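You operate a simulated robot arm through the tools that you are given. There is no shell and no other tool.

Carry out the task below with a simulated two-armed robot. There is one attempt and no reset: what you move stays moved.

Task
Curl the brim of the wide straw hat on the yellow bench all round with the lathe's roller.
Fine: set the lever to Slow and leave it; pull the roller out, switch off, leave the hat on the lathe.

It is judged by the outcome, as a careful person would: the job done as asked, and still so three seconds after it is handed in. It fails if anything else is knocked over, pushed out of place, dropped, spilled or broken.

Robot
Two 7-joint arms with two-finger parallel grippers on one trunk that stands fixed in place. Base frame: the origin is at the foot of the trunk, x ahead of it, y to its left, z up. Readings come in mm, rad, newtons and seconds.
The left shoulder is at [50, 165, 1180], the right one opposite. With the tool pointing down near the work surface each hand reaches from about 220 to 700 mm from the base axis, measured 20 degrees to its own side. Payload 3.91 kg a hand.
The tool frame of a hand sits at the grasp point between the pads (the TCP): z along the fingers, y along the line on which they close. The tips reach 30 mm beyond it. The gripper opens to 110 mm. The fingers are 20 mm wide and 10 mm thick; the gripper's body (48 by 112 mm) begins 55 mm behind the TCP.
Orientation is told as [roll, pitch, yaw] about the base's x, y, z axes, in that order, counted from this pose: with the fingers straight down and closing along the base's y, the tool's x points along the base's -x, its y along +y and its z along -z.

Tools
- The arms move only by the tool send_rows. It takes "left_rows", "right_rows" or both (then of equal length, played together; a hand with none holds still); each is a list of rows, each a list of 7 numbers: the turn, a rotation vector about the tool's x, y, z in degrees, then the shift along the tool's x, y, z in mm, then the opening in per cent of the stroke, from 0 (shut) to 100 (fully open). In form: [[wx, wy, wz, x, y, z, claw], ...]. A call has 1 to 20 rows; each row shifts and turns the commanded pose from where the row before left it, along the tool's axes as they then stand. A row lasts 0.2 s, in which the tool goes at most 50 mm and 0.15 rad; a call with a longer step from one row to the next is refused whole, and so is a gripper value outside its range. Where a pose cannot be reached the arm comes as near as it can. A force on the tool above 50 N (or 10 N above the force at the start of the call, whichever is more), or a blocked arm, ends the call early, and 0.2 s more pass. The fingers move at their own pace (about 45 mm/s each) and stop on an object; they squeeze with about 33 N. The grip force told is the motor's: it shows also when the fingers shut on nothing. Time passes only in rows, and 0.2 s behind the last, so rows that do not move let the fingers close. It gives the time, the measured TCP pose, the force on the tool (base axes), the opening and the grip force at its end, in the units of the frame above (readings bear some noise), with the torque about the TCP (base axes, N m) and any sound that the robot's microphone picked up, and new pictures: "show" is both (left out), scene, wrist or none (wrist: the cameras of the hands that moved).
- Cameras (640 x 400 px; columns grow to the right, rows downward): "scene" is now at [105.7, 54.4, 1369.6]; the picture's right is [0.59, -0.81, 0.00], its down [-0.31, -0.22, -0.92] and it looks along [0.75, 0.54, -0.38] (base axes); focal length 214 px, centre (320, 200). "left" rides on the left gripper at [72, -17, -103] in its tool frame; the picture's right is [0.23, 0.97, 0.00], its down [-0.76, 0.18, -0.62] and it looks along [-0.61, 0.14, 0.78] (tool axes); focal length 222 px, centre (320, 200). "right" rides on the right gripper at [72, 17, -103] in its tool frame; the picture's right is [-0.23, 0.97, 0.00], its down [-0.76, -0.18, -0.62] and it looks along [-0.61, -0.14, 0.78] (tool axes); focal length 222 px, centre (320, 200). There is no depth. A picture from a camera that has moved, and an enlarged one, comes with that camera's place and axes in the base frame and with its lens.
- move_column(by): slides the trunk up (or, below 0, down) by that many mm; the arms and the scene camera ride with it, the base frame stays. It gives what a move gives, with no picture.
- aim_head(pan, tilt): turns the head with the scene camera to pan (to the left, within 1.396 rad either way) and tilt (down, from -0.506 to 1.204), counted from straight ahead of the robot. It gives what a move gives, and a new picture of the scene camera.
- close_up(camera, box): a new picture of the part [left, top, right, bottom] of that camera's present view, enlarged. No time passes.
- job_done(): hands the job in; it is judged then, once.

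Nothing tells you positions but the pictures and the camera data. Unless the task says otherwise, let go and move clear before handing in.

The tools are called after "Emit:" as a command line: name --argument value ..., lists and objects as JSON in quotes. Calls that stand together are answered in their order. send_rows: Moves the arms, as the interface text tells. Its arguments: {"type":"object","properties":{"left_rows":{"type":"array","items":{"type":"array","items":{"type":"number"}}},"right_rows":{"type":"array","items":{"type":"array","items":{"type":"number"}}},"show":{"type":"string","enum":["both","scene","wrist","none"]}},"required":[]} The other tools are called the same way: move_column (by) moves the trunk up or down; aim_head (pan, tilt) turns the head that bears the scene camera; close_up (camera, box) takes an enlarged picture of a part of a camera's view; job_done () hands the job in.

At the start:

```text
clock: 0.0
left_tcp_pos: [284.0, 305.6, 1324.3]
left_ee_rot: [-0.001, 0.0, 0.001]
left_contact_force: [0.7, 0.0, -0.3]
left_moment: [0.0, -0.01, -0.02]
left_gripper_width: 109.9
left_grip_force: 0.1
right_tcp_pos: [283.9, 41.2, 1239.3]
right_ee_rot: [0.0, -0.001, 0.001]
right_contact_force: [-0.1, 0.7, 0.0]
right_moment: [0.03, 0.01, 0.02]
right_gripper_width: 109.9
right_grip_force: 0.0
trunk travel left (down, up): [-400.0, 103.0]
head pan, tilt (commanded): [0.627, 0.391]
```

scene: 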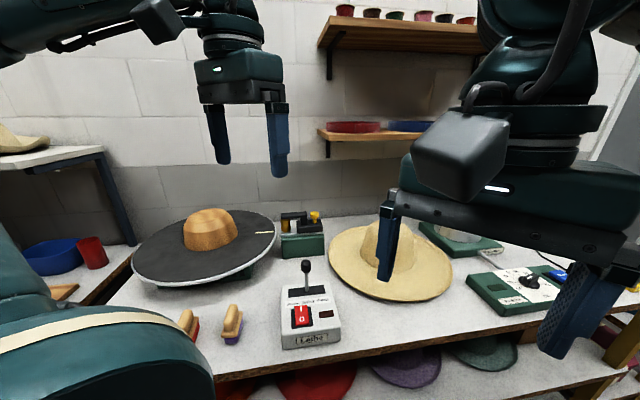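
right: 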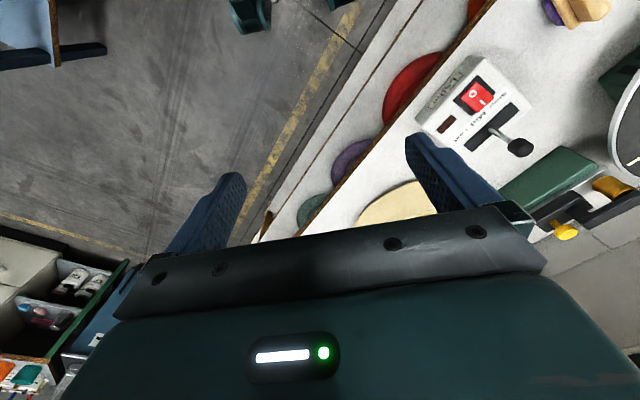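
left: 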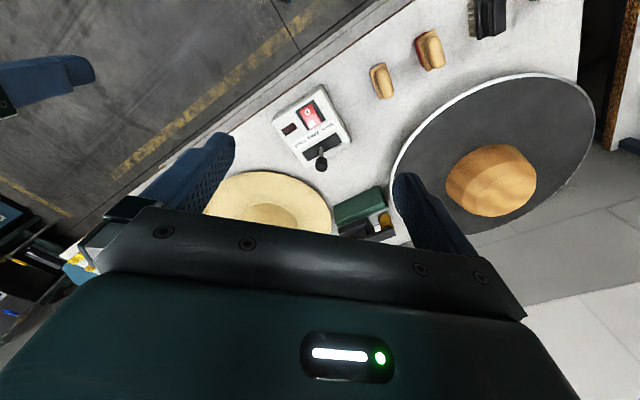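

I see a lathe with a round dark plate and a wooden block, a "Lathe" control box with a lever and red switch, a roller unit between the plate and a straw hat on the white bench. I don't see the yellow bench yet, so I'll look around with the head before moving anything.

Emit:
close_up --camera "scene" --box '[120, 190, 360, 360]'

Emit:
close_up --camera "scene" --box '[400, 200, 640, 360]'

Emit:
aim_head --pan -0.6 --tilt 0.5

Emit:
aim_head --pan 1.35 --tilt 0.5

```text
2.35 times, centred on (240, 275) of scene
camera zoom: at [105.7, 54.4, 1369.6], right [0.59, -0.81, 0.0], down [-0.31, -0.22, -0.92], along [0.75, 0.54, -0.38], focal length 505 px, centre (508, 24)
```

zoom: 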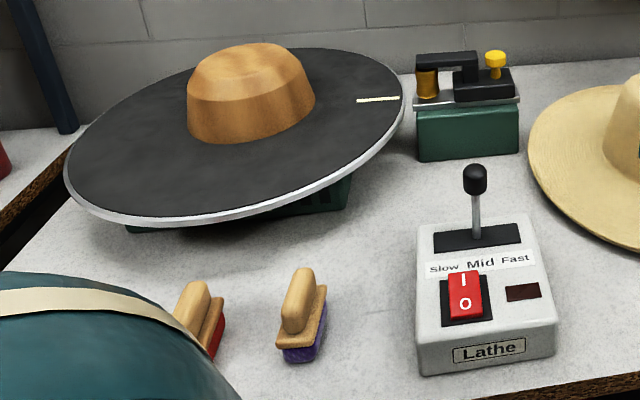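

```text
2.50 times, centred on (520, 280) of scene
camera zoom: at [105.7, 54.4, 1369.6], right [0.59, -0.81, 0.0], down [-0.31, -0.22, -0.92], along [0.75, 0.54, -0.38], focal length 536 px, centre (-180, 0)
```

zoom: 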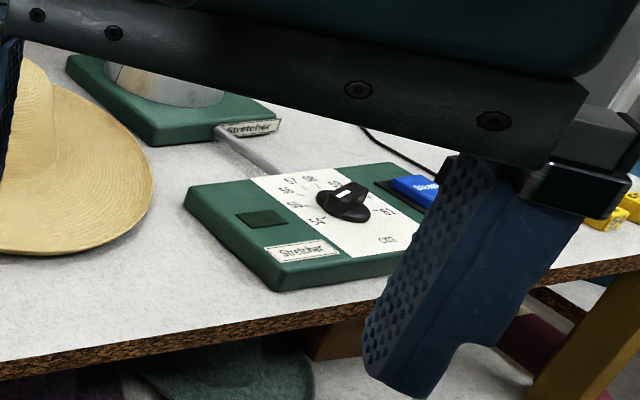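

```text
clock: 1.4
left_tcp_pos: [282.7, 306.1, 1324.8]
left_ee_rot: [0.0, 0.0, 0.0]
left_contact_force: [0.6, 0.4, 1.4]
left_moment: [0.01, -0.01, 0.0]
left_gripper_width: 109.9
left_grip_force: 0.0
right_tcp_pos: [284.6, 42.1, 1239.5]
right_ee_rot: [0.001, 0.001, 0.001]
right_contact_force: [-0.5, 0.5, 0.0]
right_moment: [-0.03, 0.0, 0.0]
right_gripper_width: 109.9
right_grip_force: 0.0
trunk travel left (down, up): [-400.0, 103.0]
head pan, tilt (commanded): [-0.6, 0.499]
camera scene: at [105.7, -51.3, 1359.7], right [-0.56, -0.83, 0.0], down [-0.4, 0.27, -0.88], along [0.72, -0.5, -0.48], focal length 214 px, centre (320, 200)
```

scene: 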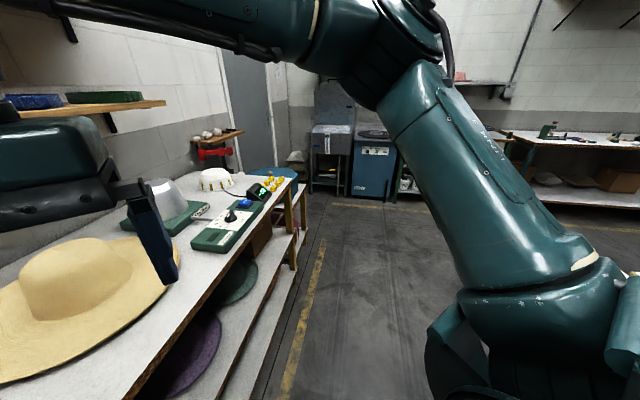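

```text
clock: 3.3
left_tcp_pos: [283.7, 305.3, 1324.1]
left_ee_rot: [0.001, 0.001, 0.001]
left_contact_force: [0.5, 0.1, -1.1]
left_moment: [0.02, 0.01, 0.01]
left_gripper_width: 110.1
left_grip_force: 0.1
right_tcp_pos: [284.8, 41.7, 1238.5]
right_ee_rot: [0.0, 0.0, 0.0]
right_contact_force: [0.3, 1.0, 0.4]
right_moment: [-0.01, -0.03, 0.01]
right_gripper_width: 110.0
right_grip_force: 0.0
trunk travel left (down, up): [-400.0, 103.0]
head pan, tilt (commanded): [1.349, 0.499]
camera scene: at [50.7, 88.7, 1359.7], right [0.98, -0.22, 0.0], down [-0.11, -0.47, -0.88], along [0.19, 0.86, -0.48], focal length 214 px, centre (320, 200)
```

scene: 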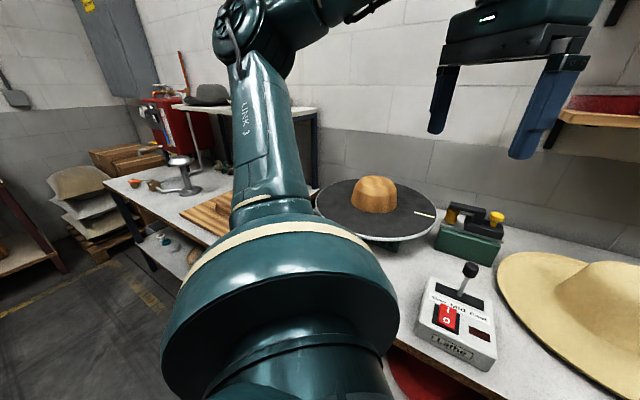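

The big straw hat lies on the white-topped bench with yellow legs, next to the lathe. I'll look from more angles to measure positions.

Emit:
aim_head --pan 0.3 --tilt 0.75

Emit:
aim_head --pan 0.9 --tilt 0.6

Emit:
close_up --camera "left" --box '[200, 0, 600, 250]'

Emit:
close_up --camera "right" --box '[380, 0, 640, 250]'

```text
clock: 4.6
left_tcp_pos: [283.0, 304.6, 1324.4]
left_ee_rot: [-0.001, 0.0, -0.001]
left_contact_force: [-0.1, -0.7, 0.6]
left_moment: [0.0, 0.01, 0.01]
left_gripper_width: 110.0
left_grip_force: 0.1
right_tcp_pos: [284.0, 42.2, 1240.3]
right_ee_rot: [0.001, 0.0, -0.001]
right_contact_force: [-0.5, 0.4, -0.4]
right_moment: [-0.03, 0.03, -0.02]
right_gripper_width: 110.3
right_grip_force: 0.0
trunk travel left (down, up): [-400.0, 103.0]
head pan, tilt (commanded): [0.3, 0.75]
camera scene: at [109.7, 24.6, 1337.7], right [0.3, -0.96, 0.0], down [-0.65, -0.2, -0.73], along [0.7, 0.22, -0.68], focal length 214 px, centre (320, 200)
```

scene: 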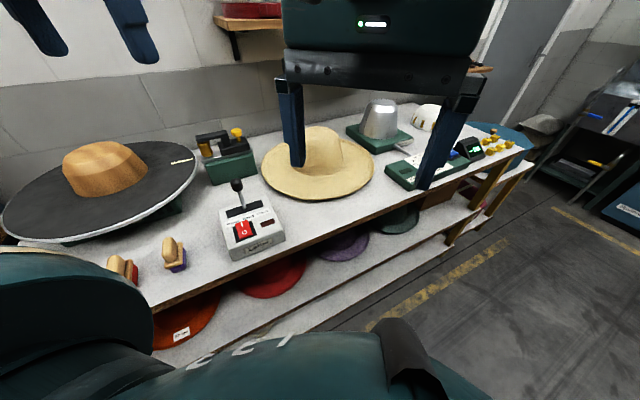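

```text
clock: 5.6
left_tcp_pos: [283.9, 305.0, 1324.9]
left_ee_rot: [0.0, -0.001, 0.001]
left_contact_force: [0.1, 0.6, -0.1]
left_moment: [-0.03, 0.01, -0.02]
left_gripper_width: 109.9
left_grip_force: 0.2
right_tcp_pos: [285.1, 41.5, 1241.6]
right_ee_rot: [0.0, -0.001, 0.0]
right_contact_force: [-0.3, 0.9, -0.2]
right_moment: [-0.01, 0.03, -0.04]
right_gripper_width: 109.9
right_grip_force: 0.1
trunk travel left (down, up): [-400.0, 103.0]
head pan, tilt (commanded): [0.901, 0.6]
camera scene: at [85.6, 69.2, 1350.6], right [0.78, -0.62, 0.0], down [-0.35, -0.44, -0.82], along [0.51, 0.65, -0.57], focal length 214 px, centre (320, 200)
```

scene: 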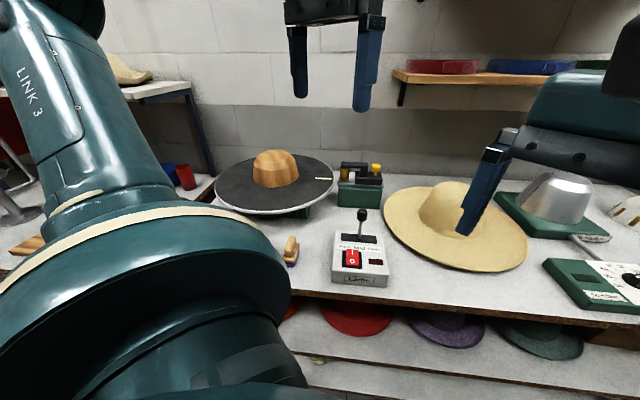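

```text
1.60 times, centred on (400, 125) of left
camera zoom: at [208.9, 288.6, 1427.6], right [-0.23, 0.97, 0.0], down [0.76, 0.18, 0.62], along [0.61, 0.14, -0.78], focal length 355 px, centre (192, 320)
```

zoom: 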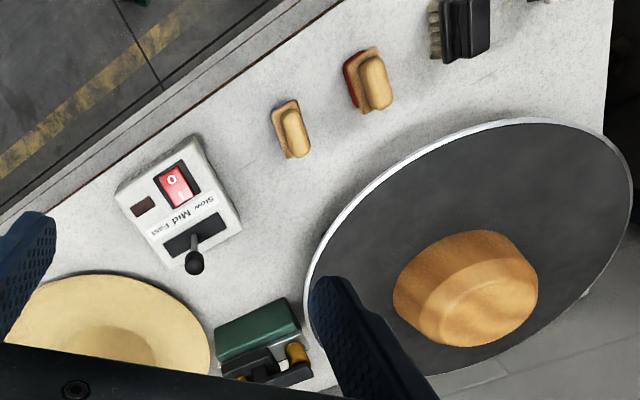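

```text
1.60 times, centred on (510, 125) of right
camera zoom: at [213.3, 59.4, 1343.2], right [0.23, 0.97, 0.0], down [0.76, -0.18, 0.62], along [0.61, -0.14, -0.78], focal length 355 px, centre (16, 320)
```

zoom: 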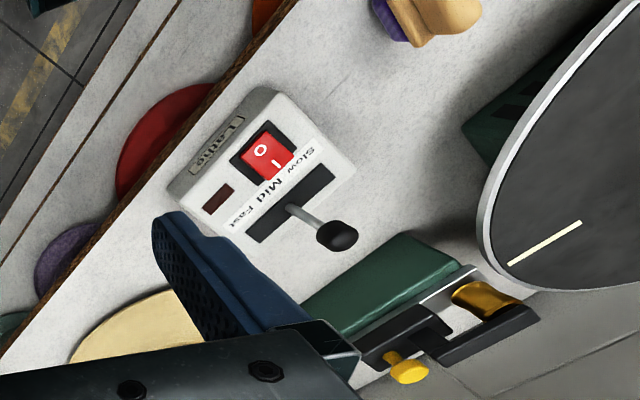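

I need better detail on the hat and the roller, so I'll take enlarged views from here.

Emit:
close_up --camera "scene" --box '[360, 150, 560, 290]'

Emit:
close_up --camera "scene" --box '[200, 130, 400, 290]'

Emit:
close_up --camera "left" --box '[180, 160, 420, 260]'

```text
2.86 times, centred on (460, 220) of scene
camera zoom: at [85.6, 69.2, 1350.6], right [0.78, -0.62, 0.0], down [-0.35, -0.44, -0.82], along [0.51, 0.65, -0.57], focal length 613 px, centre (-80, 143)
```

zoom: 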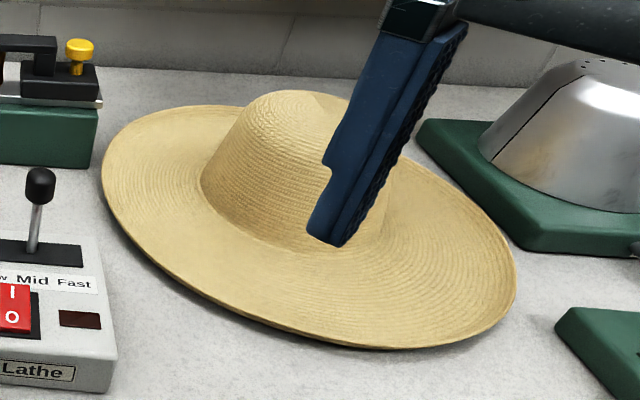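

```text
2.50 times, centred on (300, 210) of scene
camera zoom: at [85.6, 69.2, 1350.6], right [0.78, -0.62, 0.0], down [-0.35, -0.44, -0.82], along [0.51, 0.65, -0.57], focal length 536 px, centre (370, 175)
```

zoom: 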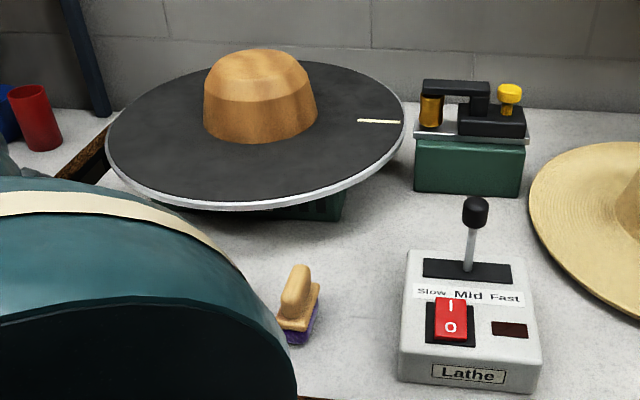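

```text
2.67 times, centred on (300, 210) of left
camera zoom: at [208.9, 288.6, 1427.6], right [-0.23, 0.97, 0.0], down [0.76, 0.18, 0.62], along [0.61, 0.14, -0.78], focal length 592 px, centre (373, 173)
```

zoom: 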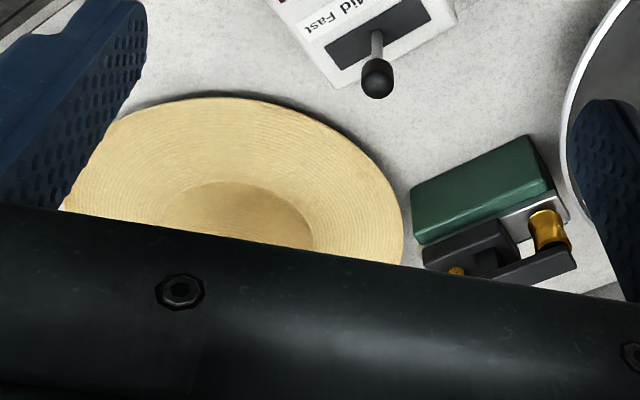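

The brim edge looks slightly raised off the bench, with a shadow under it. I'll move the right hand out of the way to the right to clear the view of the hat.

Emit:
send_rows --right_rows '[[0, 0, 0, 0, -40, 0, 100], [0, 0, 0, 0, -40, 0, 100], [0, 0, 0, 0, -40, 0, 100], [0, 0, 0, 0, -40, 0, 100], [0, 0, 0, 0, -40, 0, 100], [0, 0, 0, 0, -40, 0, 100], [0, 0, 0, 0, -40, 0, 100], [0, 0, 0, 0, -40, 0, 100]]' --show "scene"

Emit:
aim_head --pan 0.45 --tilt 0.65

Emit:
close_up --camera "scene" --box '[240, 120, 440, 245]'

```text
clock: 7.4
left_tcp_pos: [282.6, 305.6, 1325.4]
left_ee_rot: [0.001, -0.001, 0.0]
left_contact_force: [-0.6, 0.3, -0.2]
left_moment: [-0.02, 0.02, 0.01]
left_gripper_width: 110.0
left_grip_force: 0.1
right_tcp_pos: [284.8, -278.4, 1241.5]
right_ee_rot: [0.001, 0.0, 0.002]
right_contact_force: [0.3, -0.2, -0.7]
right_moment: [0.03, -0.02, 0.01]
right_gripper_width: 109.9
right_grip_force: 0.0
trunk travel left (down, up): [-400.0, 103.0]
head pan, tilt (commanded): [0.901, 0.6]
camera scene: at [85.0, 68.7, 1350.7], right [0.78, -0.62, 0.0], down [-0.35, -0.44, -0.83], along [0.51, 0.65, -0.56], focal length 214 px, centre (320, 200)
```

scene: 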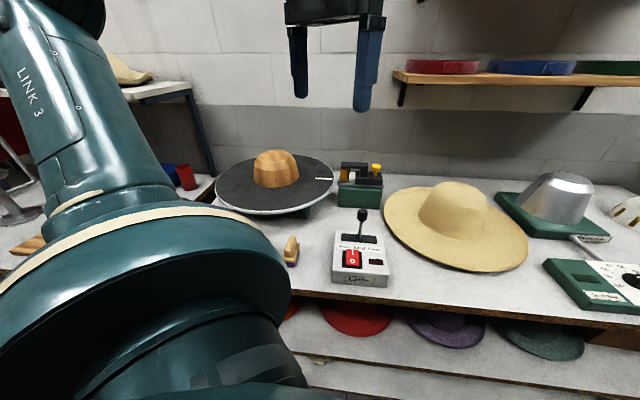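

```text
clock: 8.3
left_tcp_pos: [284.1, 306.0, 1325.2]
left_ee_rot: [-0.001, 0.001, 0.0]
left_contact_force: [0.1, 0.2, 0.1]
left_moment: [0.02, -0.02, 0.0]
left_gripper_width: 110.1
left_grip_force: 0.0
right_tcp_pos: [284.7, -277.1, 1240.2]
right_ee_rot: [0.001, 0.001, 0.0]
right_contact_force: [-0.2, 0.6, -0.1]
right_moment: [-0.03, -0.02, 0.01]
right_gripper_width: 110.2
right_grip_force: 0.0
trunk travel left (down, up): [-400.0, 103.0]
head pan, tilt (commanded): [0.45, 0.649]
camera scene: at [108.7, 37.9, 1346.3], right [0.44, -0.9, 0.0], down [-0.54, -0.26, -0.8], along [0.72, 0.35, -0.6], focal length 214 px, centre (320, 200)
```

scene: 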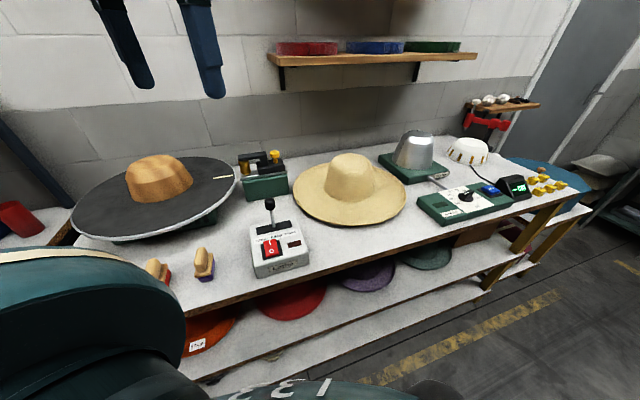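

```text
3.20 times, centred on (340, 182) of scene
camera zoom: at [108.7, 37.9, 1346.3], right [0.44, -0.9, 0.0], down [-0.54, -0.26, -0.8], along [0.72, 0.35, -0.6], focal length 686 px, centre (256, 256)
```

zoom: 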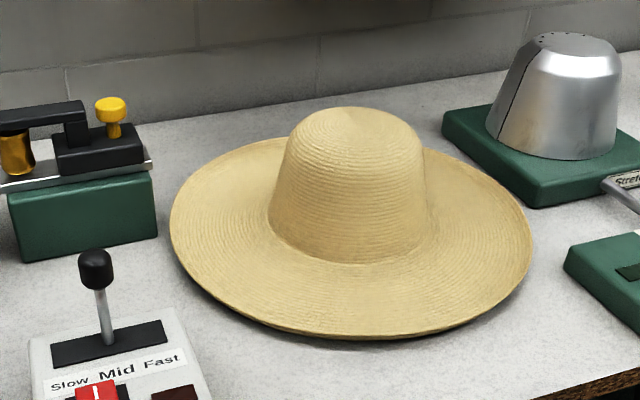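

The bench runs diagonally, with its front edge going from ahead-right to left of the robot, and the hat sits between the roller unit and the stretcher. I'll lower the trunk by 100 mm and look again along the same direction to triangulate, then go lower to see under the brim.

Emit:
close_up --camera "scene" --box '[60, 130, 320, 290]'

Emit:
move_column --by -120

Emit:
close_up --camera "scene" --box '[60, 80, 320, 240]'

Emit:
close_up --camera "scene" --box '[240, 70, 440, 195]'

```text
2.46 times, centred on (190, 210) of scene
camera zoom: at [108.7, 37.9, 1346.3], right [0.44, -0.9, 0.0], down [-0.54, -0.26, -0.8], along [0.72, 0.35, -0.6], focal length 528 px, centre (640, 175)
```

zoom: 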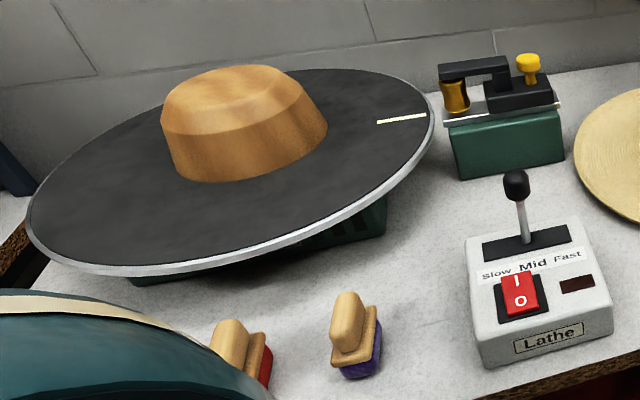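

```text
clock: 9.8
left_tcp_pos: [283.3, 304.5, 1205.2]
left_ee_rot: [0.0, -0.001, 0.0]
left_contact_force: [0.0, -0.3, 0.2]
left_moment: [0.0, 0.0, -0.02]
left_gripper_width: 109.8
left_grip_force: 0.1
right_tcp_pos: [284.9, -276.2, 1122.4]
right_ee_rot: [0.0, 0.001, 0.0]
right_contact_force: [0.3, 0.3, 0.1]
right_moment: [0.02, -0.02, -0.03]
right_gripper_width: 109.8
right_grip_force: 0.1
trunk travel left (down, up): [-280.0, 223.0]
head pan, tilt (commanded): [0.45, 0.649]
```

```text
2.46 times, centred on (190, 160) of scene
camera zoom: at [108.7, 37.8, 1226.3], right [0.44, -0.9, 0.0], down [-0.54, -0.26, -0.8], along [0.72, 0.35, -0.6], focal length 528 px, centre (640, 298)
```

zoom: 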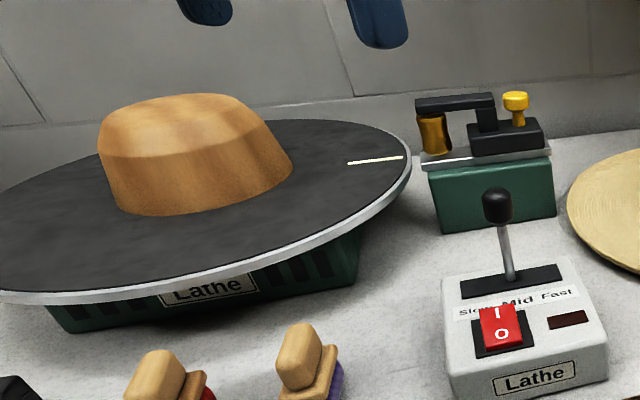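

```text
3.20 times, centred on (340, 132) of scene
camera zoom: at [108.7, 37.8, 1226.3], right [0.44, -0.9, 0.0], down [-0.54, -0.26, -0.8], along [0.72, 0.35, -0.6], focal length 686 px, centre (256, 416)
```

zoom: 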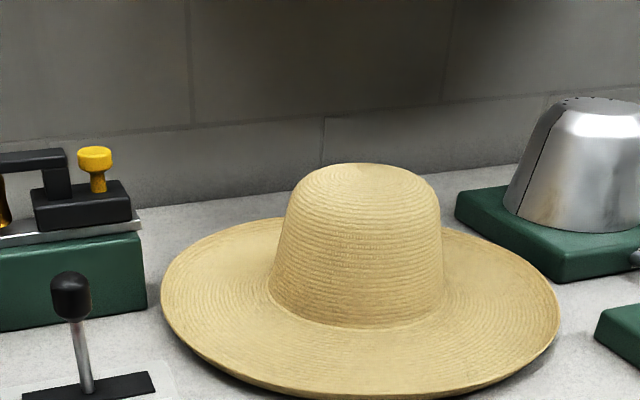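

The triangulation puts the lathe plate centre near [405, 733, 963] with radius about 220. The roller is near [576, 547, 993], its yellow knob near [686, 499, 1014], the switch near [377, 304, 921] and the hat centre near [735, 225]. Next I'll bring the left hand low in front of the hat and pitch it forward, so its camera can look under the brim.

Emit:
send_rows --left_rows '[[0, 0, 0, -30, -45, 0, 100], [0, 0, 0, -30, -45, 0, 100], [0, 0, 0, -30, -45, 0, 100], [0, 0, 0, -30, -40, 0, 100], [0, 0, 0, 0, 0, 40, 100], [0, 0, 0, 0, 0, 40, 100], [0, 0, 0, 0, 0, 40, 100], [0, 0, 0, 0, 0, 40, 100], [0, 0, 0, 0, 0, 40, 100], [0, 0, -8, 0, 0, 0, 100], [0, 0, -8, 0, 0, 0, 100], [0, -8, 0, 0, 0, 0, 100], [0, -8, 0, 0, 0, 0, 100], [0, -8, 0, 0, 0, 0, 100], [0, -8, 0, 0, 0, 0, 100], [0, -8, 0, 0, 0, 0, 100]]' --show "both"

```text
refused: row 1 steps farther than a row can; nothing moved
```

The first row was slightly too long, so I'll shorten the steps.

Emit:
send_rows --left_rows '[[0, 0, 0, -26, -38, 0, 100], [0, 0, 0, -26, -38, 0, 100], [0, 0, 0, -26, -38, 0, 100], [0, 0, 0, -26, -38, 0, 100], [0, 0, 0, -20, -24, 0, 100], [0, 0, 0, 0, 0, 40, 100], [0, 0, 0, 0, 0, 40, 100], [0, 0, 0, 0, 0, 40, 100], [0, 0, 0, 0, 0, 40, 100], [0, 0, 0, 0, 0, 40, 100], [0, 0, -8, 0, 0, 0, 100], [0, 0, -8, 0, 0, 0, 100], [0, -8, 0, 0, 0, 0, 100], [0, -8, 0, 0, 0, 0, 100], [0, -8, 0, 0, 0, 0, 100], [0, -8, 0, 0, 0, 0, 100], [0, -8, 0, 0, 0, 0, 100]]' --show "both"

```text
clock: 13.4
left_tcp_pos: [393.5, 155.1, 991.0]
left_ee_rot: [-0.003, -0.699, 0.283]
left_contact_force: [0.2, 0.4, -0.5]
left_moment: [0.0, -0.01, 0.01]
left_gripper_width: 110.2
left_grip_force: 0.1
left hand out of reach, approached as far as the arm can: row 4, 5
right_tcp_pos: [284.5, -277.0, 1122.3]
right_ee_rot: [0.0, -0.001, 0.0]
right_contact_force: [0.4, -0.1, -0.2]
right_moment: [-0.03, 0.0, -0.03]
right_gripper_width: 110.1
right_grip_force: 0.0
trunk travel left (down, up): [-280.0, 223.0]
head pan, tilt (commanded): [0.45, 0.649]
camera scene: at [108.9, 37.8, 1226.3], right [0.44, -0.9, 0.0], down [-0.54, -0.26, -0.8], along [0.72, 0.35, -0.6], focal length 214 px, centre (320, 200)
camera left: at [278.1, 105.3, 1022.7], right [-0.43, 0.89, -0.15], down [0.12, 0.22, 0.97], along [0.89, 0.4, -0.21], focal length 222 px, centre (320, 200)
```

scene: 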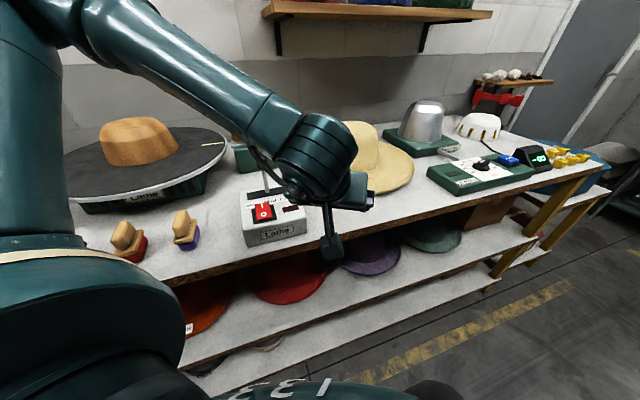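
left: 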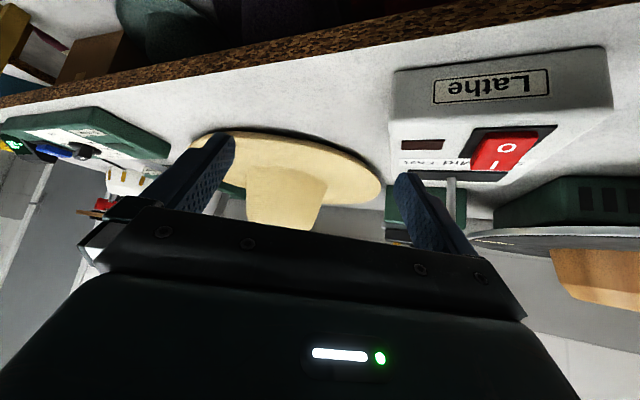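

The wrist picture is upside-down but shows the hat from a low angle. I'll enlarge it to judge the gap under the brim edge.

Emit:
close_up --camera "left" --box '[180, 90, 400, 240]'

Emit:
close_up --camera "left" --box '[380, 40, 640, 240]'

```text
2.67 times, centred on (290, 165) of left
camera zoom: at [278.1, 105.3, 1022.7], right [-0.43, 0.89, -0.15], down [0.12, 0.22, 0.97], along [0.89, 0.4, -0.21], focal length 592 px, centre (400, 293)
```

zoom: 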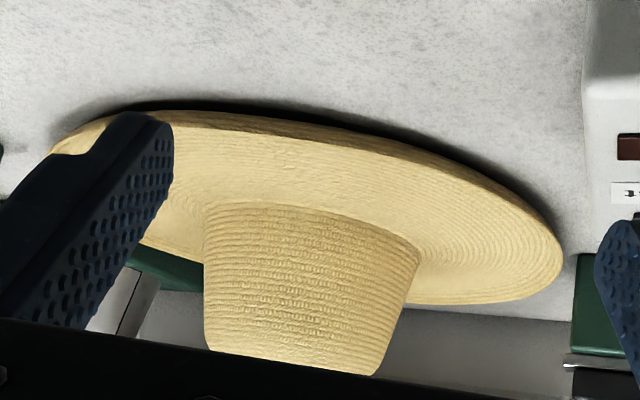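

```text
2.00 times, centred on (510, 140) of left
camera zoom: at [278.1, 105.3, 1022.7], right [-0.43, 0.89, -0.15], down [0.12, 0.22, 0.97], along [0.89, 0.4, -0.21], focal length 444 px, centre (-60, 320)
```

zoom: 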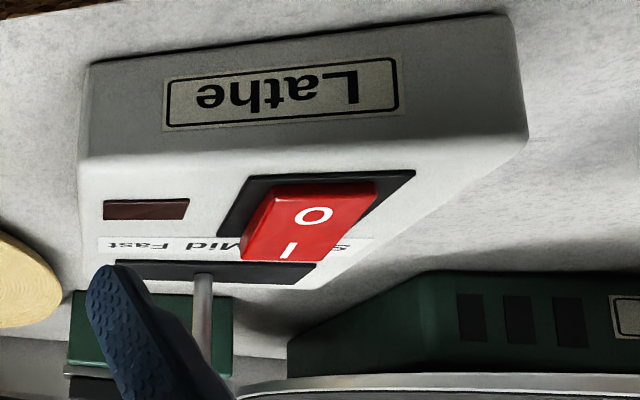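

The brim edge looks raised a little off the bench. I'll lower the hand in front of the bench edge for a nearly level view.

Emit:
send_rows --left_rows '[[0, 0, 0, 37, -8.3, 21.3, 100], [0, 0, 0, 37, -8.3, 21.3, 100], [0, 0, 0, 30, -8.3, 17.3, 100]]' --show "both"

Emit:
close_up --camera "left" --box '[180, 70, 420, 220]'

```text
clock: 14.2
left_tcp_pos: [364.3, 147.3, 892.3]
left_ee_rot: [-0.003, -0.695, 0.279]
left_contact_force: [0.6, -0.5, 0.6]
left_moment: [0.01, -0.02, 0.05]
left_gripper_width: 110.0
left_grip_force: 0.0
left hand out of reach, approached as far as the arm can: row 2, 3
right_tcp_pos: [286.8, -276.8, 1121.4]
right_ee_rot: [0.0, 0.0, -0.001]
right_contact_force: [0.0, -0.8, 0.1]
right_moment: [0.02, 0.07, 0.01]
right_gripper_width: 109.8
right_grip_force: 0.1
trunk travel left (down, up): [-280.0, 223.0]
head pan, tilt (commanded): [0.45, 0.649]
camera scene: at [109.0, 37.9, 1226.3], right [0.44, -0.9, 0.0], down [-0.54, -0.26, -0.8], along [0.72, 0.35, -0.6], focal length 214 px, centre (320, 200)
camera left: at [249.1, 98.7, 923.4], right [-0.43, 0.89, -0.15], down [0.13, 0.22, 0.97], along [0.89, 0.4, -0.21], focal length 222 px, centre (320, 200)
```

scene: 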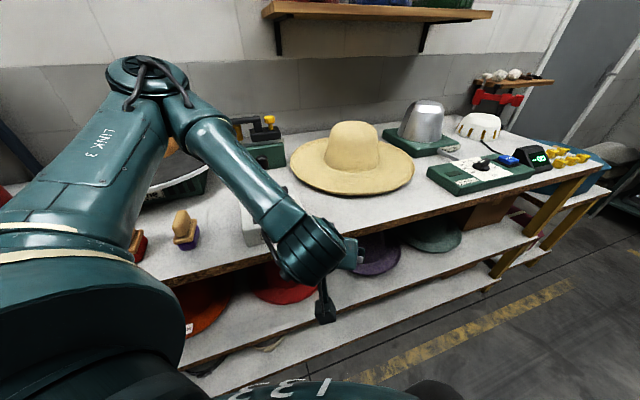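
left: 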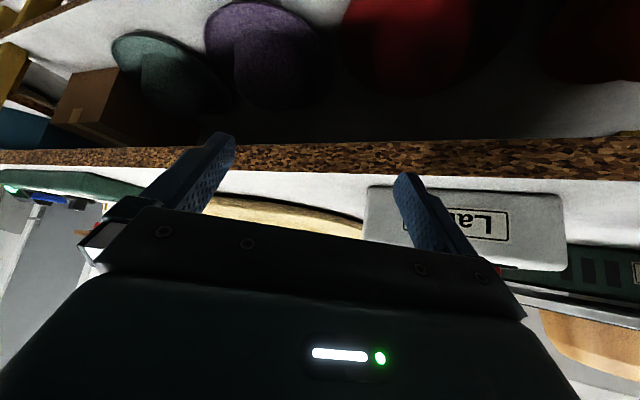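

```text
2.67 times, centred on (300, 145) of left
camera zoom: at [249.1, 98.7, 923.4], right [-0.43, 0.89, -0.15], down [0.13, 0.22, 0.97], along [0.89, 0.4, -0.21], focal length 592 px, centre (373, 347)
```

zoom: 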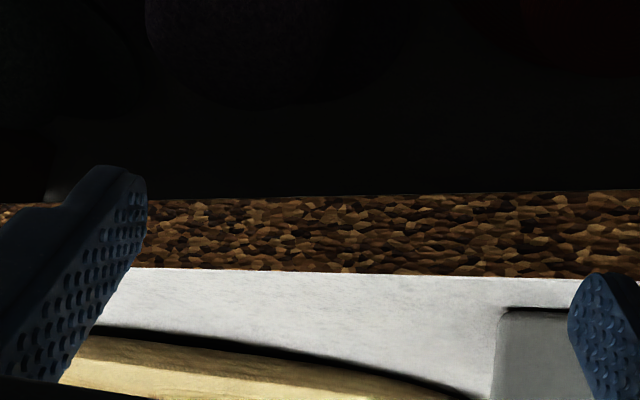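

Emit:
close_up --camera "left" --box '[200, 180, 370, 240]'

Emit:
close_up --camera "scene" --box '[280, 110, 430, 205]'

```text
3.76 times, centred on (285, 210) of left
camera zoom: at [249.1, 98.7, 923.4], right [-0.43, 0.89, -0.15], down [0.13, 0.22, 0.97], along [0.89, 0.4, -0.21], focal length 836 px, centre (452, 162)
```

zoom: 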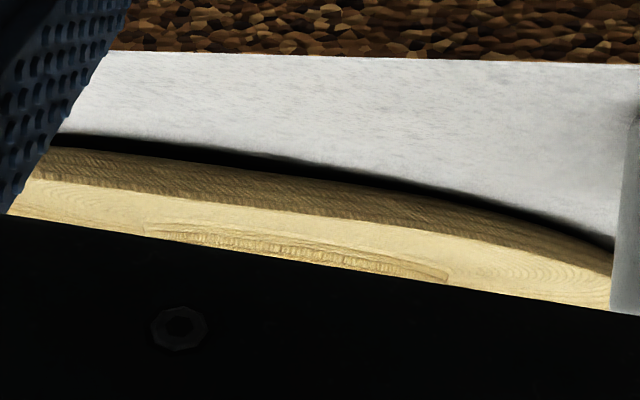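

```text
4.21 times, centred on (355, 158) of scene
camera zoom: at [109.0, 37.9, 1226.3], right [0.44, -0.9, 0.0], down [-0.54, -0.26, -0.8], along [0.72, 0.35, -0.6], focal length 903 px, centre (173, 379)
```

zoom: 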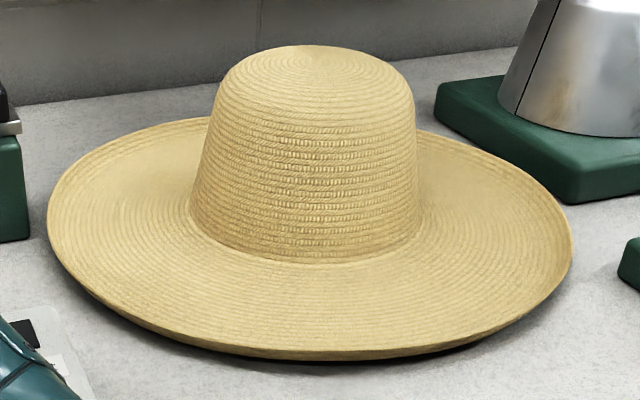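

The brim rim seems to stand about 20 mm above the bench, at z around 878 against a table height of about 857, so a finger may fit under it. I'll bring the left hand back up and forward, then roll it so the fingers close vertically.

Emit:
send_rows --left_rows '[[0, 0, 0, -34.7, 16.6, 7, 100], [0, 0, 0, -34.7, 16.6, 7, 100], [0, 0, 0, -34.7, 16.6, 7, 100], [0, 0, 0, -34.7, 16.6, 7, 100]]' --show "wrist"

```text
clock: 14.7
left_tcp_pos: [382.5, 172.3, 906.5]
left_ee_rot: [-0.013, -0.661, 0.273]
left_contact_force: [-20.3, -16.4, 18.6]
left_moment: [0.87, 0.24, 1.25]
left_gripper_width: 105.2
left_grip_force: 0.0
right_tcp_pos: [282.5, -277.6, 1120.5]
right_ee_rot: [0.002, -0.002, -0.001]
right_contact_force: [0.1, -0.3, -1.5]
right_moment: [-0.03, 0.02, 0.0]
right_gripper_width: 110.0
right_grip_force: 0.1
trunk travel left (down, up): [-280.0, 223.0]
head pan, tilt (commanded): [0.45, 0.649]
stopped in row 2 (left hand): the force on the tool passed its limit at 71 N (the readings are from after the stop); the commanded pose is now the measured one
camera left: at [268.8, 124.0, 944.2], right [-0.43, 0.89, -0.15], down [0.16, 0.24, 0.96], along [0.89, 0.38, -0.25], focal length 222 px, centre (320, 200)
```

left: 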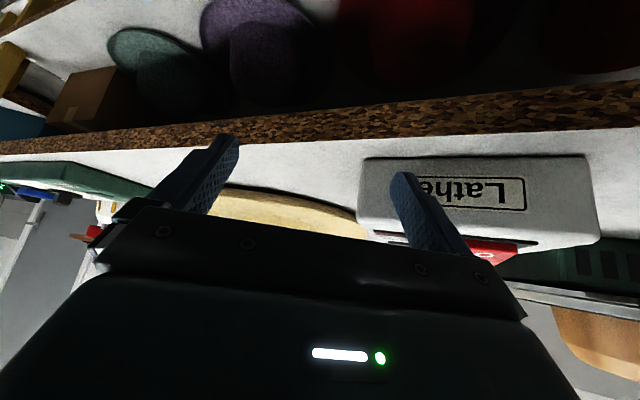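

The left finger brushed the near corner of the control box and the motion stopped. I'll back off straight up and check that the box hasn't moved.

Emit:
send_rows --left_rows '[[0, 0, 0, -3, -12, -12, 100], [0, 0, 0, -18.4, 0, -23.7, 100], [0, 0, 0, -18.4, 0, -23.7, 100], [0, 0, 0, -18.4, 0, -23.7, 100]]' --show "both"

Emit:
close_up --camera "scene" --box '[60, 80, 320, 240]'

```text
clock: 15.7
left_tcp_pos: [383.3, 164.6, 1007.5]
left_ee_rot: [-0.011, -0.659, 0.275]
left_contact_force: [-0.2, -0.2, 0.2]
left_moment: [0.02, -0.01, -0.03]
left_gripper_width: 110.1
left_grip_force: 0.0
right_tcp_pos: [285.2, -277.0, 1121.3]
right_ee_rot: [0.0, -0.001, -0.002]
right_contact_force: [-0.5, 0.2, 0.0]
right_moment: [-0.01, -0.02, -0.01]
right_gripper_width: 110.2
right_grip_force: 0.1
trunk travel left (down, up): [-280.0, 223.0]
head pan, tilt (commanded): [0.45, 0.649]
camera scene: at [108.6, 37.7, 1226.3], right [0.44, -0.9, 0.0], down [-0.54, -0.26, -0.8], along [0.72, 0.35, -0.6], focal length 214 px, centre (320, 200)
camera left: at [269.8, 117.1, 1044.5], right [-0.43, 0.89, -0.15], down [0.16, 0.24, 0.96], along [0.89, 0.39, -0.25], focal length 222 px, centre (320, 200)
```

scene: 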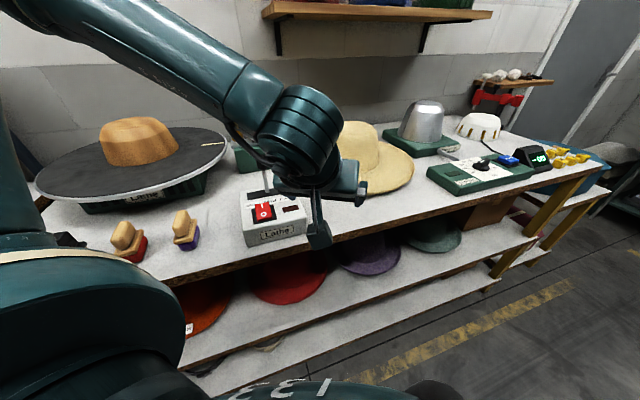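
left: 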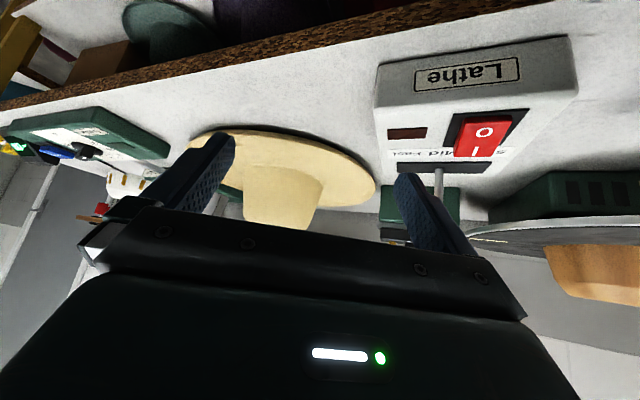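

```text
2.46 times, centred on (190, 160) of scene
camera zoom: at [108.6, 37.7, 1226.3], right [0.44, -0.9, 0.0], down [-0.54, -0.26, -0.8], along [0.72, 0.35, -0.6], focal length 528 px, centre (640, 298)
```

zoom: 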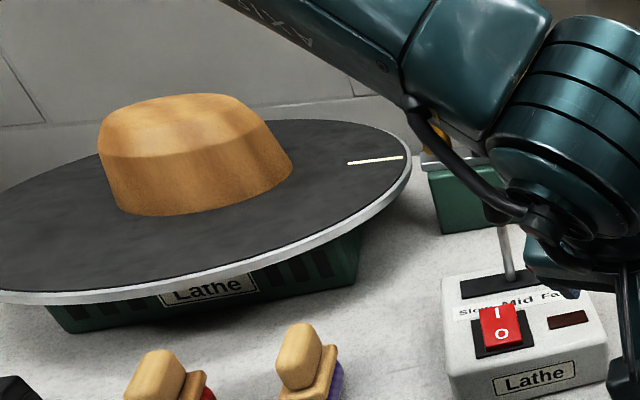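

The box has not moved. Now I'll move forward above the bench in front of the hat and roll the hand by 90° so the fingers close vertically.

Emit:
send_rows --left_rows '[[0, 0, 0, -26.8, -2.6, 20.7, 100], [0, 0, 0, -26.8, -2.6, 20.7, 100], [0, 0, 0, -26.8, -2.6, 20.7, 100], [0, 0, 8.2, 0, 0, 0, 100], [0, 0, 8.2, 0, 0, 0, 100], [0, 0, 8.2, 0, 0, 0, 100], [0, 0, 8.2, 0, 0, 0, 100], [0, 0, 8.2, 0, 0, 0, 100], [0, 0, 8.2, 0, 0, 0, 60], [0, 0, 8.2, 0, 0, 0, 60], [0, 0, 8.2, 0, 0, 0, 60], [0, 0, 8.2, 0, 0, 0, 60], [0, 0, 8.2, 0, 0, 0, 60], [0, 0, 8, 0, 0, 0, 60]]' --show "both"

```text
clock: 18.7
left_tcp_pos: [473.8, 179.9, 1004.7]
left_ee_rot: [0.667, -0.011, -1.299]
left_contact_force: [-0.4, -0.1, -0.1]
left_moment: [-0.01, 0.02, -0.01]
left_gripper_width: 66.0
left_grip_force: 0.0
left hand out of reach, approached as far as the arm can: row 14
right_tcp_pos: [283.7, -277.5, 1122.8]
right_ee_rot: [0.0, 0.0, 0.0]
right_contact_force: [0.5, -0.6, 0.1]
right_moment: [0.02, 0.0, -0.01]
right_gripper_width: 110.0
right_grip_force: 0.1
trunk travel left (down, up): [-280.0, 223.0]
head pan, tilt (commanded): [0.45, 0.649]
camera scene: at [108.4, 37.7, 1226.4], right [0.44, -0.9, 0.0], down [-0.54, -0.26, -0.8], along [0.72, 0.35, -0.6], focal length 214 px, centre (320, 200)
camera left: at [377.8, 229.7, 1074.1], right [0.67, 0.43, 0.6], down [-0.03, -0.79, 0.61], along [0.74, -0.43, -0.52], focal length 222 px, centre (320, 200)
```

scene: 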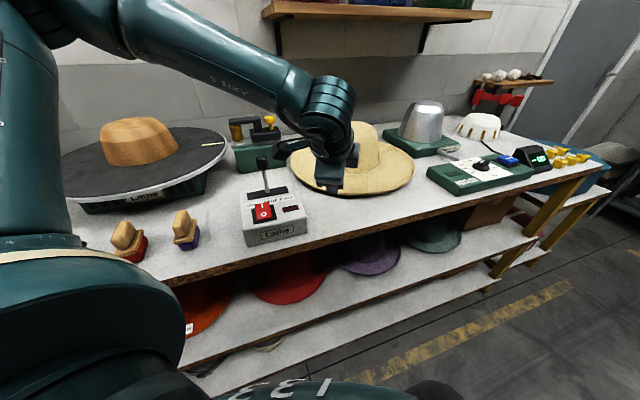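
left: 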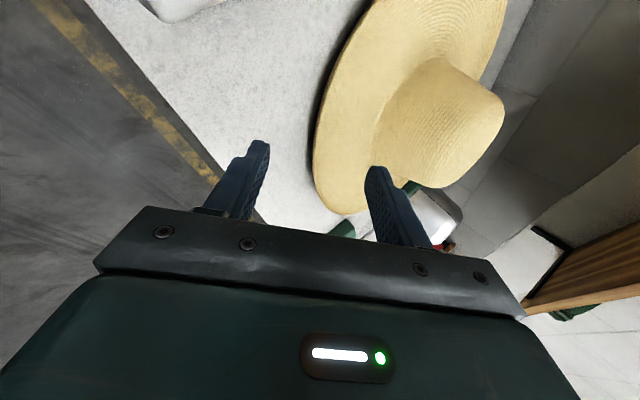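

The roll worked and the fingers now close vertically. I'll flatten the pitch to about 27° below horizontal and narrow the opening, then move to just in front of the rim to find the table height by touch.

Emit:
send_rows --left_rows '[[-8.3, 0, 0, 0, 0, 0, 20], [-8.3, 0, 0, 0, 0, 0, 20], [-8.4, 0, 0, 0, 0, 0, 20], [0, 0, 0, -8.7, -19, 28.6, 20], [0, 0, 0, -8.7, -19, 28.6, 20], [0, 0, 0, -8.7, -19, 28.6, 20]]' --show "both"

Emit:
close_up --camera "left" --box '[160, 50, 480, 250]'

Emit:
close_up --camera "scene" --box '[240, 100, 430, 215]'

```text
clock: 20.1
left_tcp_pos: [527.2, 176.3, 920.7]
left_ee_rot: [1.097, -0.009, -1.304]
left_contact_force: [0.6, 0.0, 0.2]
left_moment: [0.03, 0.02, -0.03]
left_gripper_width: 21.9
left_grip_force: 0.1
left hand out of reach, approached as far as the arm can: row 6
right_tcp_pos: [285.6, -276.4, 1121.0]
right_ee_rot: [0.0, 0.001, -0.002]
right_contact_force: [1.0, 0.3, -0.9]
right_moment: [0.01, -0.03, -0.02]
right_gripper_width: 110.1
right_grip_force: 0.1
trunk travel left (down, up): [-280.0, 223.0]
head pan, tilt (commanded): [0.45, 0.649]
camera scene: at [108.5, 37.8, 1226.4], right [0.44, -0.9, 0.0], down [-0.54, -0.26, -0.8], along [0.72, 0.35, -0.6], focal length 214 px, centre (320, 200)
camera left: at [409.8, 220.2, 951.6], right [0.37, 0.34, 0.86], down [-0.25, -0.86, 0.45], along [0.89, -0.39, -0.23], focal length 222 px, centre (320, 200)
```

scene: 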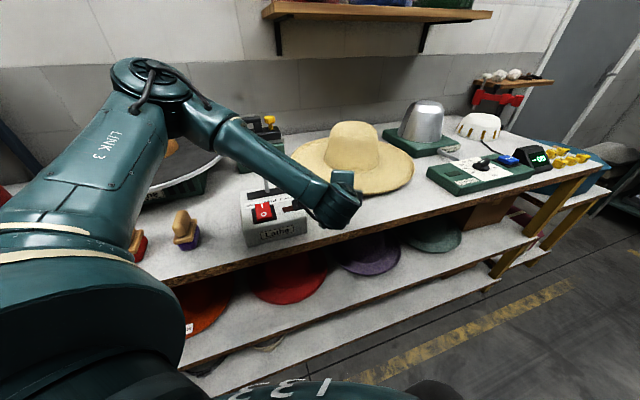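
left: 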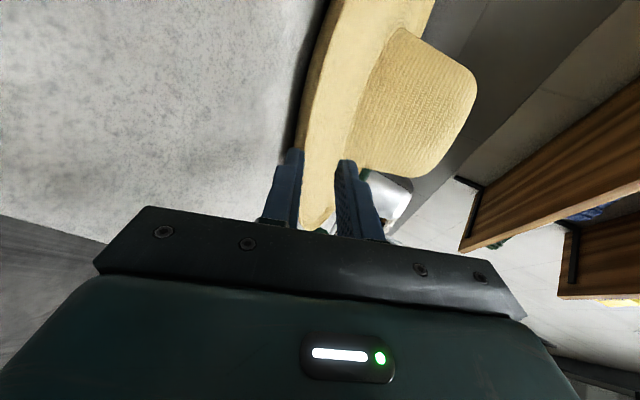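

```text
2.00 times, centred on (320, 150) of left
camera zoom: at [409.8, 220.2, 951.6], right [0.37, 0.34, 0.86], down [-0.25, -0.86, 0.45], along [0.89, -0.39, -0.23], focal length 444 px, centre (320, 300)
```

zoom: 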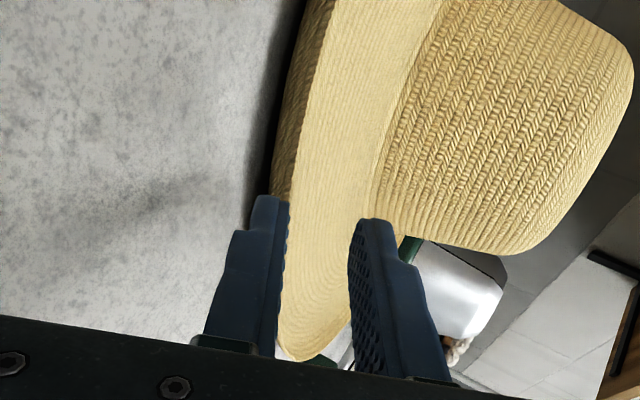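

```text
3.37 times, centred on (335, 158) of scene
camera zoom: at [108.5, 37.8, 1226.4], right [0.44, -0.9, 0.0], down [-0.54, -0.26, -0.8], along [0.72, 0.35, -0.6], focal length 722 px, centre (270, 343)
```

zoom: 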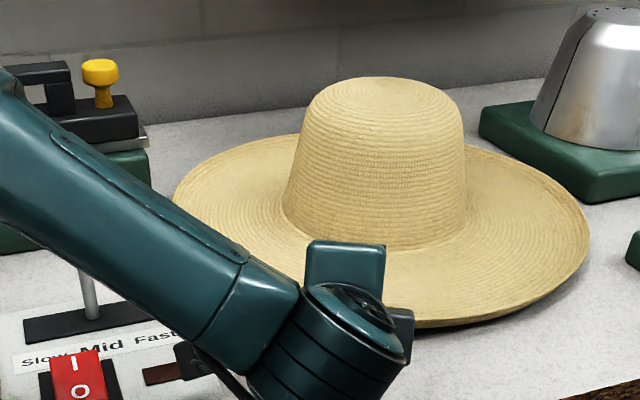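

The hand is in front of the rim. I'll shift it slightly left, away from its reach limit, and step down to feel the table.

Emit:
send_rows --left_rows '[[0, 0, 0, 20.3, -13.4, 6.9, 18], [0, 0, 0, 0, 0, 0, 18]]' --show "wrist"

```text
clock: 20.7
left_tcp_pos: [522.5, 194.8, 904.7]
left_ee_rot: [1.096, -0.008, -1.301]
left_contact_force: [-0.5, -0.1, 0.7]
left_moment: [-0.02, -0.02, -0.01]
left_gripper_width: 19.6
left_grip_force: 0.1
right_tcp_pos: [285.6, -276.9, 1121.2]
right_ee_rot: [0.002, 0.002, 0.0]
right_contact_force: [0.4, 0.1, 0.3]
right_moment: [0.01, -0.02, 0.03]
right_gripper_width: 110.1
right_grip_force: 0.0
trunk travel left (down, up): [-280.0, 223.0]
head pan, tilt (commanded): [0.45, 0.649]
camera left: at [405.3, 239.5, 935.8], right [0.37, 0.35, 0.86], down [-0.25, -0.86, 0.45], along [0.89, -0.38, -0.23], focal length 222 px, centre (320, 200)
```

left: 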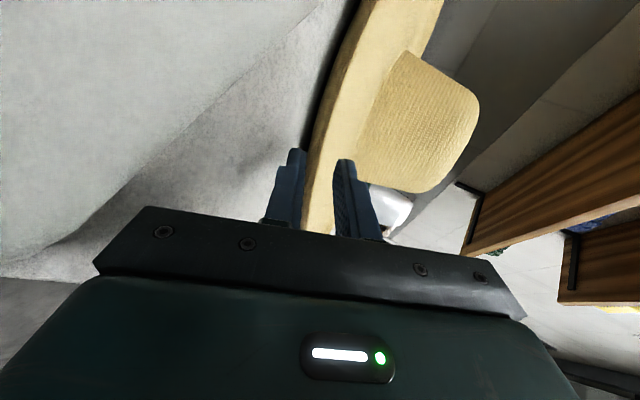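

The wrist camera now hangs just above the control box corner, which is too tight. I'll raise the hand and roll it half a turn, so the camera sits on the right side away from the box.

Emit:
send_rows --left_rows '[[0, 0, 0, 0, 29.7, -15.1, 20], [0, 0, 0, 0, 29.7, -15.1, 20], [0, 0, 0, 0, 29.7, -15.1, 20], [0, 0, -8.4, 0, 0, 0, 20], [0, 0, -8.4, 0, 0, 0, 20], [0, 0, -8.4, 0, 0, 0, 20], [0, 0, -8.4, 0, 0, 0, 20], [0, 0, -8.4, 0, 0, 0, 20], [0, 0, -8.4, 0, 0, 0, 20], [0, 0, -8.4, 0, 0, 0, 20], [0, 0, -8.4, 0, 0, 0, 20], [0, 0, -8.4, 0, 0, 0, 20], [0, 0, -8.4, 0, 0, 0, 20], [0, 0, -6, 0, 0, 0, 20]]' --show "none"

Emit:
send_rows --left_rows '[[0, 0, -8.4, 0, 0, 0, 20], [0, 0, -8.4, 0, 0, 0, 20], [0, 0, -8.4, 0, 0, 0, 20], [0, 0, -8.4, 0, 0, 0, 20], [0, 0, -8.4, 0, 0, 0, 20], [0, 0, -8.4, 0, 0, 0, 20], [0, 0, -8.4, 0, 0, 0, 20], [0, 0, -8.4, 0, 0, 0, 20], [0, 0, -8.4, 0, 0, 0, 20], [0, 0, -8.4, 0, 0, 0, 20], [0, 0, -6, 0, 0, 0, 20]]' --show "both"

```text
clock: 23.7
left_tcp_pos: [522.0, 196.0, 1002.7]
left_ee_rot: [-0.024, -1.096, 0.291]
left_contact_force: [1.1, 0.3, -0.3]
left_moment: [-0.02, -0.02, 0.02]
left_gripper_width: 22.0
left_grip_force: 0.0
right_tcp_pos: [285.5, -277.3, 1121.9]
right_ee_rot: [0.002, 0.0, 0.0]
right_contact_force: [0.4, 0.3, 0.3]
right_moment: [-0.01, 0.0, -0.02]
right_gripper_width: 109.7
right_grip_force: 0.1
trunk travel left (down, up): [-280.0, 223.0]
head pan, tilt (commanded): [0.45, 0.649]
```

```text
clock: 26.1
left_tcp_pos: [522.9, 195.3, 1005.7]
left_ee_rot: [-1.096, 0.01, 1.842]
left_contact_force: [0.2, -0.3, -0.5]
left_moment: [0.01, 0.0, 0.01]
left_gripper_width: 22.1
left_grip_force: 0.0
right_tcp_pos: [285.1, -276.6, 1121.3]
right_ee_rot: [-0.001, 0.002, 0.0]
right_contact_force: [0.0, 0.0, 0.2]
right_moment: [0.01, -0.01, 0.0]
right_gripper_width: 110.1
right_grip_force: 0.0
trunk travel left (down, up): [-280.0, 223.0]
head pan, tilt (commanded): [0.45, 0.649]
camera scene: at [108.8, 37.8, 1226.3], right [0.44, -0.9, 0.0], down [-0.54, -0.26, -0.8], along [0.72, 0.35, -0.6], focal length 214 px, centre (320, 200)
camera left: at [458.6, 103.8, 1067.5], right [-0.37, -0.35, -0.86], down [-0.82, 0.57, 0.12], along [0.45, 0.75, -0.49], focal length 222 px, centre (320, 200)
```

scene: 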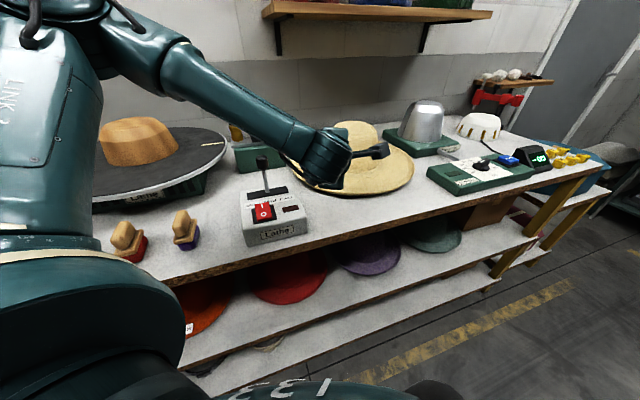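
left: 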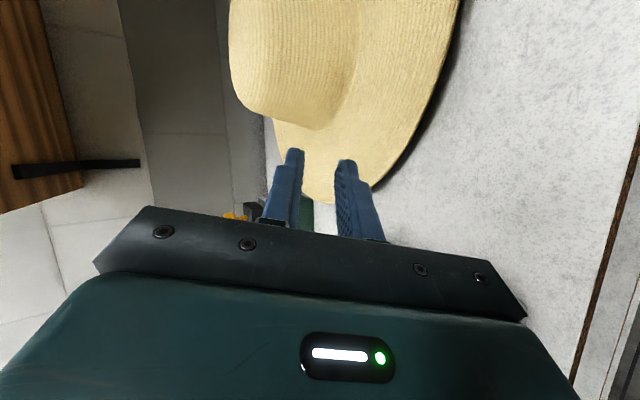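

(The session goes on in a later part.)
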